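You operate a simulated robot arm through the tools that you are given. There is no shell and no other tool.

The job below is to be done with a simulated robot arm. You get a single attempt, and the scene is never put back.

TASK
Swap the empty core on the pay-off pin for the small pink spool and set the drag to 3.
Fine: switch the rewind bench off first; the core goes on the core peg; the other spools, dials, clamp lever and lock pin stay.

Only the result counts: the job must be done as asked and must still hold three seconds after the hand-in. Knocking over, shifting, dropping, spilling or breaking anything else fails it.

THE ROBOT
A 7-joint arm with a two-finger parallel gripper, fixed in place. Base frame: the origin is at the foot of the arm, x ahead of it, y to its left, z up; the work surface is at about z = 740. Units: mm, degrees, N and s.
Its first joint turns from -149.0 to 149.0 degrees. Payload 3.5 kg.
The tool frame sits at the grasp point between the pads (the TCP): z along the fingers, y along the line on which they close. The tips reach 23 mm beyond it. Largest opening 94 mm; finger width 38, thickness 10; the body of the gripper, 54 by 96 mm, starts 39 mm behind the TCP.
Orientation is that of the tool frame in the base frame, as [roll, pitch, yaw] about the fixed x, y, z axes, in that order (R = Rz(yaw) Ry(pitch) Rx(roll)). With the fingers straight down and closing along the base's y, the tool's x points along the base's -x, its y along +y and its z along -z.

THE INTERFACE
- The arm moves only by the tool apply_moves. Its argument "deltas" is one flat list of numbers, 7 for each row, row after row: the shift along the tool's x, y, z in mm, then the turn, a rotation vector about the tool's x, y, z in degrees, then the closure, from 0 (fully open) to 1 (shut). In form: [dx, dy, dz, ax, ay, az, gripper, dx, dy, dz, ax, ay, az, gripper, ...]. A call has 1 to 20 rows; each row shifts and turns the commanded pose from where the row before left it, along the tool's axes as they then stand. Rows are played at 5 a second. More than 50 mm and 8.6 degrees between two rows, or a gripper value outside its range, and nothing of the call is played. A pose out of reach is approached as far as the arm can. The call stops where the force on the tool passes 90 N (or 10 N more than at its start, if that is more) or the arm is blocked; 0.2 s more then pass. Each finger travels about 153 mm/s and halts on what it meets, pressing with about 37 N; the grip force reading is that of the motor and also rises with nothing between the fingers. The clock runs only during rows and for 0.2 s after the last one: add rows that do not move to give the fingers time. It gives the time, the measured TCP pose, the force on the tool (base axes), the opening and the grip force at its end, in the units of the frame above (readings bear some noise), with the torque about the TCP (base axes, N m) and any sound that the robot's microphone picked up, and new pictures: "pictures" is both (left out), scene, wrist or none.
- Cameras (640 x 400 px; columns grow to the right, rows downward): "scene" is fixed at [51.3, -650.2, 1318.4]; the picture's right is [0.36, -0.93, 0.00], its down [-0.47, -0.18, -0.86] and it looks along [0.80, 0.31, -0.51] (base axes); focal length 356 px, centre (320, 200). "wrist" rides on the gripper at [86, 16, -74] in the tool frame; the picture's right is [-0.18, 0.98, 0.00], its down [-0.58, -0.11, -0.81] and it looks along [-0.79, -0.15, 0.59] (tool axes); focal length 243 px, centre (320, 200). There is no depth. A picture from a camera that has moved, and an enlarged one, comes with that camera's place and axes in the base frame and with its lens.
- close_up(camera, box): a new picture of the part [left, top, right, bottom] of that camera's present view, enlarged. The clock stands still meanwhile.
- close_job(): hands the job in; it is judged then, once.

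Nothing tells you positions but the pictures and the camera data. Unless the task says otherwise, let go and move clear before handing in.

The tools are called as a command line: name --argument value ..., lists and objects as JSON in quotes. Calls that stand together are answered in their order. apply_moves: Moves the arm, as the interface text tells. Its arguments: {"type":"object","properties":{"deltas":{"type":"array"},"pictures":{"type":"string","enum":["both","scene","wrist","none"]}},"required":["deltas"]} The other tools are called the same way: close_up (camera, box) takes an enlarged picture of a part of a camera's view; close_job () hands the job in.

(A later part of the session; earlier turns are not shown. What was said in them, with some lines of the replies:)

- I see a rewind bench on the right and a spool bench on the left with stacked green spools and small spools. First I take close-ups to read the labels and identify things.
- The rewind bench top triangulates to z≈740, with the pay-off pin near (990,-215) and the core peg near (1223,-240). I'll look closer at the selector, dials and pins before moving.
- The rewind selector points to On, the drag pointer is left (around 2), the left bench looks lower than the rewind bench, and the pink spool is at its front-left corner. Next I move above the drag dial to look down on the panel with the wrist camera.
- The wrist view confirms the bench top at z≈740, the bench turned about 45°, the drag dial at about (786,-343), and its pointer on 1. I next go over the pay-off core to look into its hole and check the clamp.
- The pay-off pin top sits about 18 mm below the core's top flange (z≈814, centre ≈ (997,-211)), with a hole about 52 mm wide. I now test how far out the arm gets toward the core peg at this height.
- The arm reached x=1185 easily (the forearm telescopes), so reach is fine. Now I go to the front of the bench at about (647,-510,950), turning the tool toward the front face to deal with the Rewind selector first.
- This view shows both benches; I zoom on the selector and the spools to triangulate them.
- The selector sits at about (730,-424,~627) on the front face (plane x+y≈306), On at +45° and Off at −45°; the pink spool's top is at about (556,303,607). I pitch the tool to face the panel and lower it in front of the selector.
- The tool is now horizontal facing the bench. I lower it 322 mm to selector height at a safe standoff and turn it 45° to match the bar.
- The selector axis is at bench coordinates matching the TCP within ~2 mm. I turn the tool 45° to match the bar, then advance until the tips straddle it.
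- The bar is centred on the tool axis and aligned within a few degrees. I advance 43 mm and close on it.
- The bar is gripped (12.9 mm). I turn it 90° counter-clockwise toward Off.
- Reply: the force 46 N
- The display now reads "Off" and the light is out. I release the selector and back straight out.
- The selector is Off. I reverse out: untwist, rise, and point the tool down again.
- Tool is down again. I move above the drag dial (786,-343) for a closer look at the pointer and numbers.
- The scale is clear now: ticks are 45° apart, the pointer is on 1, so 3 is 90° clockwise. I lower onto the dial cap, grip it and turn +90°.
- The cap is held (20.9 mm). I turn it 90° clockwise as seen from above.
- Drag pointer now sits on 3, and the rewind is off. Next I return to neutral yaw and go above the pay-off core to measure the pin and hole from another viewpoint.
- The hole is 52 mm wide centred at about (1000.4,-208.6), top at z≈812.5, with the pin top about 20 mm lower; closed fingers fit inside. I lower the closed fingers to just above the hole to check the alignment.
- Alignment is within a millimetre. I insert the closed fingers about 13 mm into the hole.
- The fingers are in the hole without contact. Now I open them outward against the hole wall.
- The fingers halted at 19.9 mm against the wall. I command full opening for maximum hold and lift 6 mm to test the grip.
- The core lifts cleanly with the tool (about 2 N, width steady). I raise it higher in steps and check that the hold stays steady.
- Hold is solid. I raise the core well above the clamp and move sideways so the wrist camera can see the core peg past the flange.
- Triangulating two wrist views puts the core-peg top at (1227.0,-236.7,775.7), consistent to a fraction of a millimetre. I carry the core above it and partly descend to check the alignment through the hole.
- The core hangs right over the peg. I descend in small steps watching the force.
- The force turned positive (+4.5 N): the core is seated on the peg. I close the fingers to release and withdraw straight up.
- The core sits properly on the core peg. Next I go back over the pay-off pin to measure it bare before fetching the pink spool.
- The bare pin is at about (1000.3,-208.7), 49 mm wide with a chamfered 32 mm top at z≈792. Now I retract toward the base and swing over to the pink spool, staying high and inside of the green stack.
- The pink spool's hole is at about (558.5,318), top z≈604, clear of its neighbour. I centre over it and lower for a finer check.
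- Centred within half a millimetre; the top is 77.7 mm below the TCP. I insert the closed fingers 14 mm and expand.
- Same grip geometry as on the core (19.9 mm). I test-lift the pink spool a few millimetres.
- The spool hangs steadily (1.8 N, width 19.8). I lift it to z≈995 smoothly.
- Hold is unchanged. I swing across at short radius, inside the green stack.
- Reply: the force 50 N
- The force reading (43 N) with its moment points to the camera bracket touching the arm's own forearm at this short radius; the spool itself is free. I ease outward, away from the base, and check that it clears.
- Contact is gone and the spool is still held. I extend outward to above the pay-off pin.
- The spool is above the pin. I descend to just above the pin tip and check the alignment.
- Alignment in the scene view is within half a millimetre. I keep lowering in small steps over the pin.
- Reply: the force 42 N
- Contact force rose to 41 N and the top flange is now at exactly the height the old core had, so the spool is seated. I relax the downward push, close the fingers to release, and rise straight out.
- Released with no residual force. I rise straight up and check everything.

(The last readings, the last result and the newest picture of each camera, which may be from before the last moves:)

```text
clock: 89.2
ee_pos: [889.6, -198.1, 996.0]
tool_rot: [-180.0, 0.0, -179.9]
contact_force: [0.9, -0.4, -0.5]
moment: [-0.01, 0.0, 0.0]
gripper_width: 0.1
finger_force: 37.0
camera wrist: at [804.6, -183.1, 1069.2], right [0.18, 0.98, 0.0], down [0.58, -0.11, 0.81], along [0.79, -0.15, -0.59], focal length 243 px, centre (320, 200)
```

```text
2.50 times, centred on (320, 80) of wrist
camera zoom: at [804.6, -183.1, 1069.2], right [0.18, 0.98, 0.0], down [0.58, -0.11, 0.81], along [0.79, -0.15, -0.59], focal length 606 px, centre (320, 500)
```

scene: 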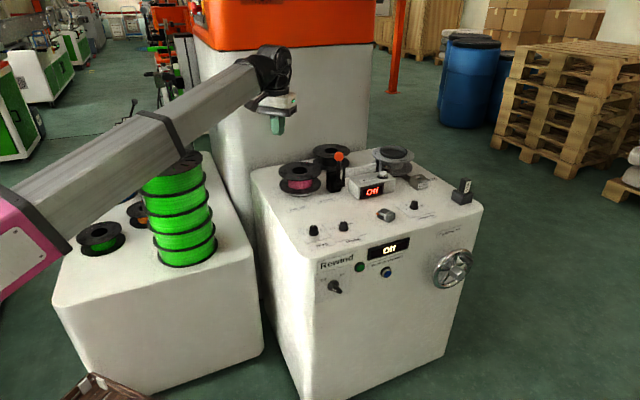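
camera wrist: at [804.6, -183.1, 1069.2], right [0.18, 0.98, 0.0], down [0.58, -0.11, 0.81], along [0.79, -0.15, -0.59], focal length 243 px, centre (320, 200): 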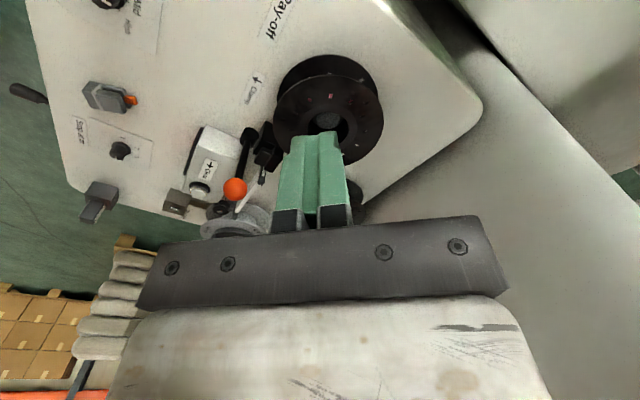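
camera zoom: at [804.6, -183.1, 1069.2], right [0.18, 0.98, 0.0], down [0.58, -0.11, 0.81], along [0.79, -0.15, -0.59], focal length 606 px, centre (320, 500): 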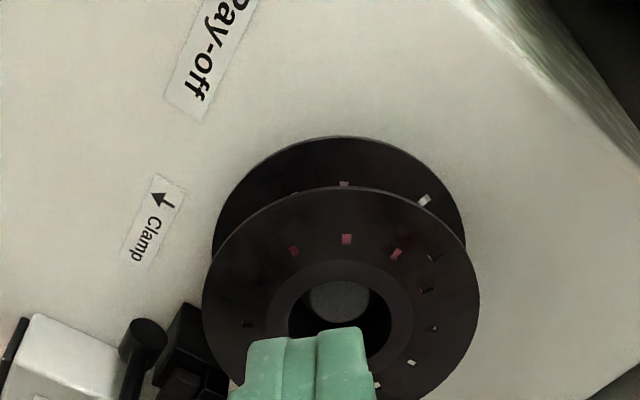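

The pink spool sits level on the pay-off pin, the core is on the core peg, drag is at 3 and the display reads Off. One last check of the left bench and the core before handing in.

close_up --camera "scene" --box '[40, 130, 270, 310]'

close_up --camera "wrist" --box '[60, 0, 300, 230]'

close_up --camera "scene" --box '[300, 130, 360, 180]'

```text
2.22 times, centred on (155, 220) of scene
camera zoom: at [51.3, -650.2, 1318.4], right [0.36, -0.93, 0.0], down [-0.47, -0.18, -0.86], along [0.8, 0.31, -0.51], focal length 790 px, centre (687, 156)
```

zoom: 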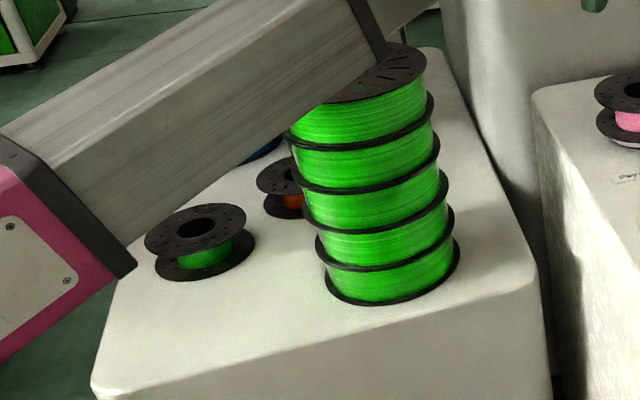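

```text
1.74 times, centred on (180, 115) of wrist
camera zoom: at [804.6, -183.1, 1069.2], right [0.18, 0.98, 0.0], down [0.58, -0.11, 0.81], along [0.79, -0.15, -0.59], focal length 422 px, centre (564, 348)
```

zoom: 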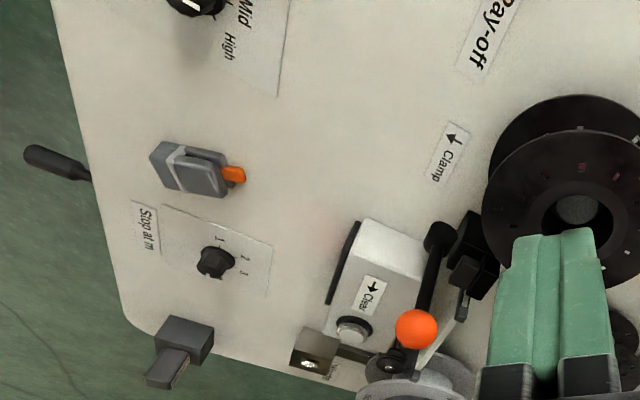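

```text
8.00 times, centred on (330, 155) of scene
camera zoom: at [51.3, -650.2, 1318.4], right [0.36, -0.93, 0.0], down [-0.47, -0.18, -0.86], along [0.8, 0.31, -0.51], focal length 2846 px, centre (240, 560)
```

zoom: 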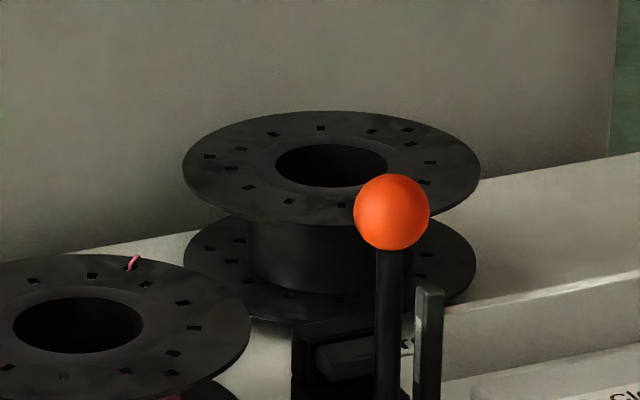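

Both spools sit level, and the other spools, dials, clamp lever and lock pin look as they did at the start. The arm is clear of everything, so I hand the job in.

close_job

```text
The job is handed in.
```

I finished the swap and handed the job in. The final pictures show everything in place, but I don't have the judged result.

- **Rewind bench:** switched off first. The display reads "Off" and the green light is out.
- **Drag:** turned from 1 to 3, and the pointer lines up with the 3 mark.
- **Empty core:** moved from the pay-off pin to the core peg, where it sits level.
- **Small pink spool:** on the pay-off pin, seated at the same height the old core had.
- **Left as they were:** the other spools, the other dials, the clamp lever and the lock pin look unchanged from the start.

While I was carrying the pink spool across, the camera bracket seems to have pressed briefly against the arm's own forearm (about 50 N). It cleared when I moved outward. The spool did not slip, and I saw no sign that anything else was touched.
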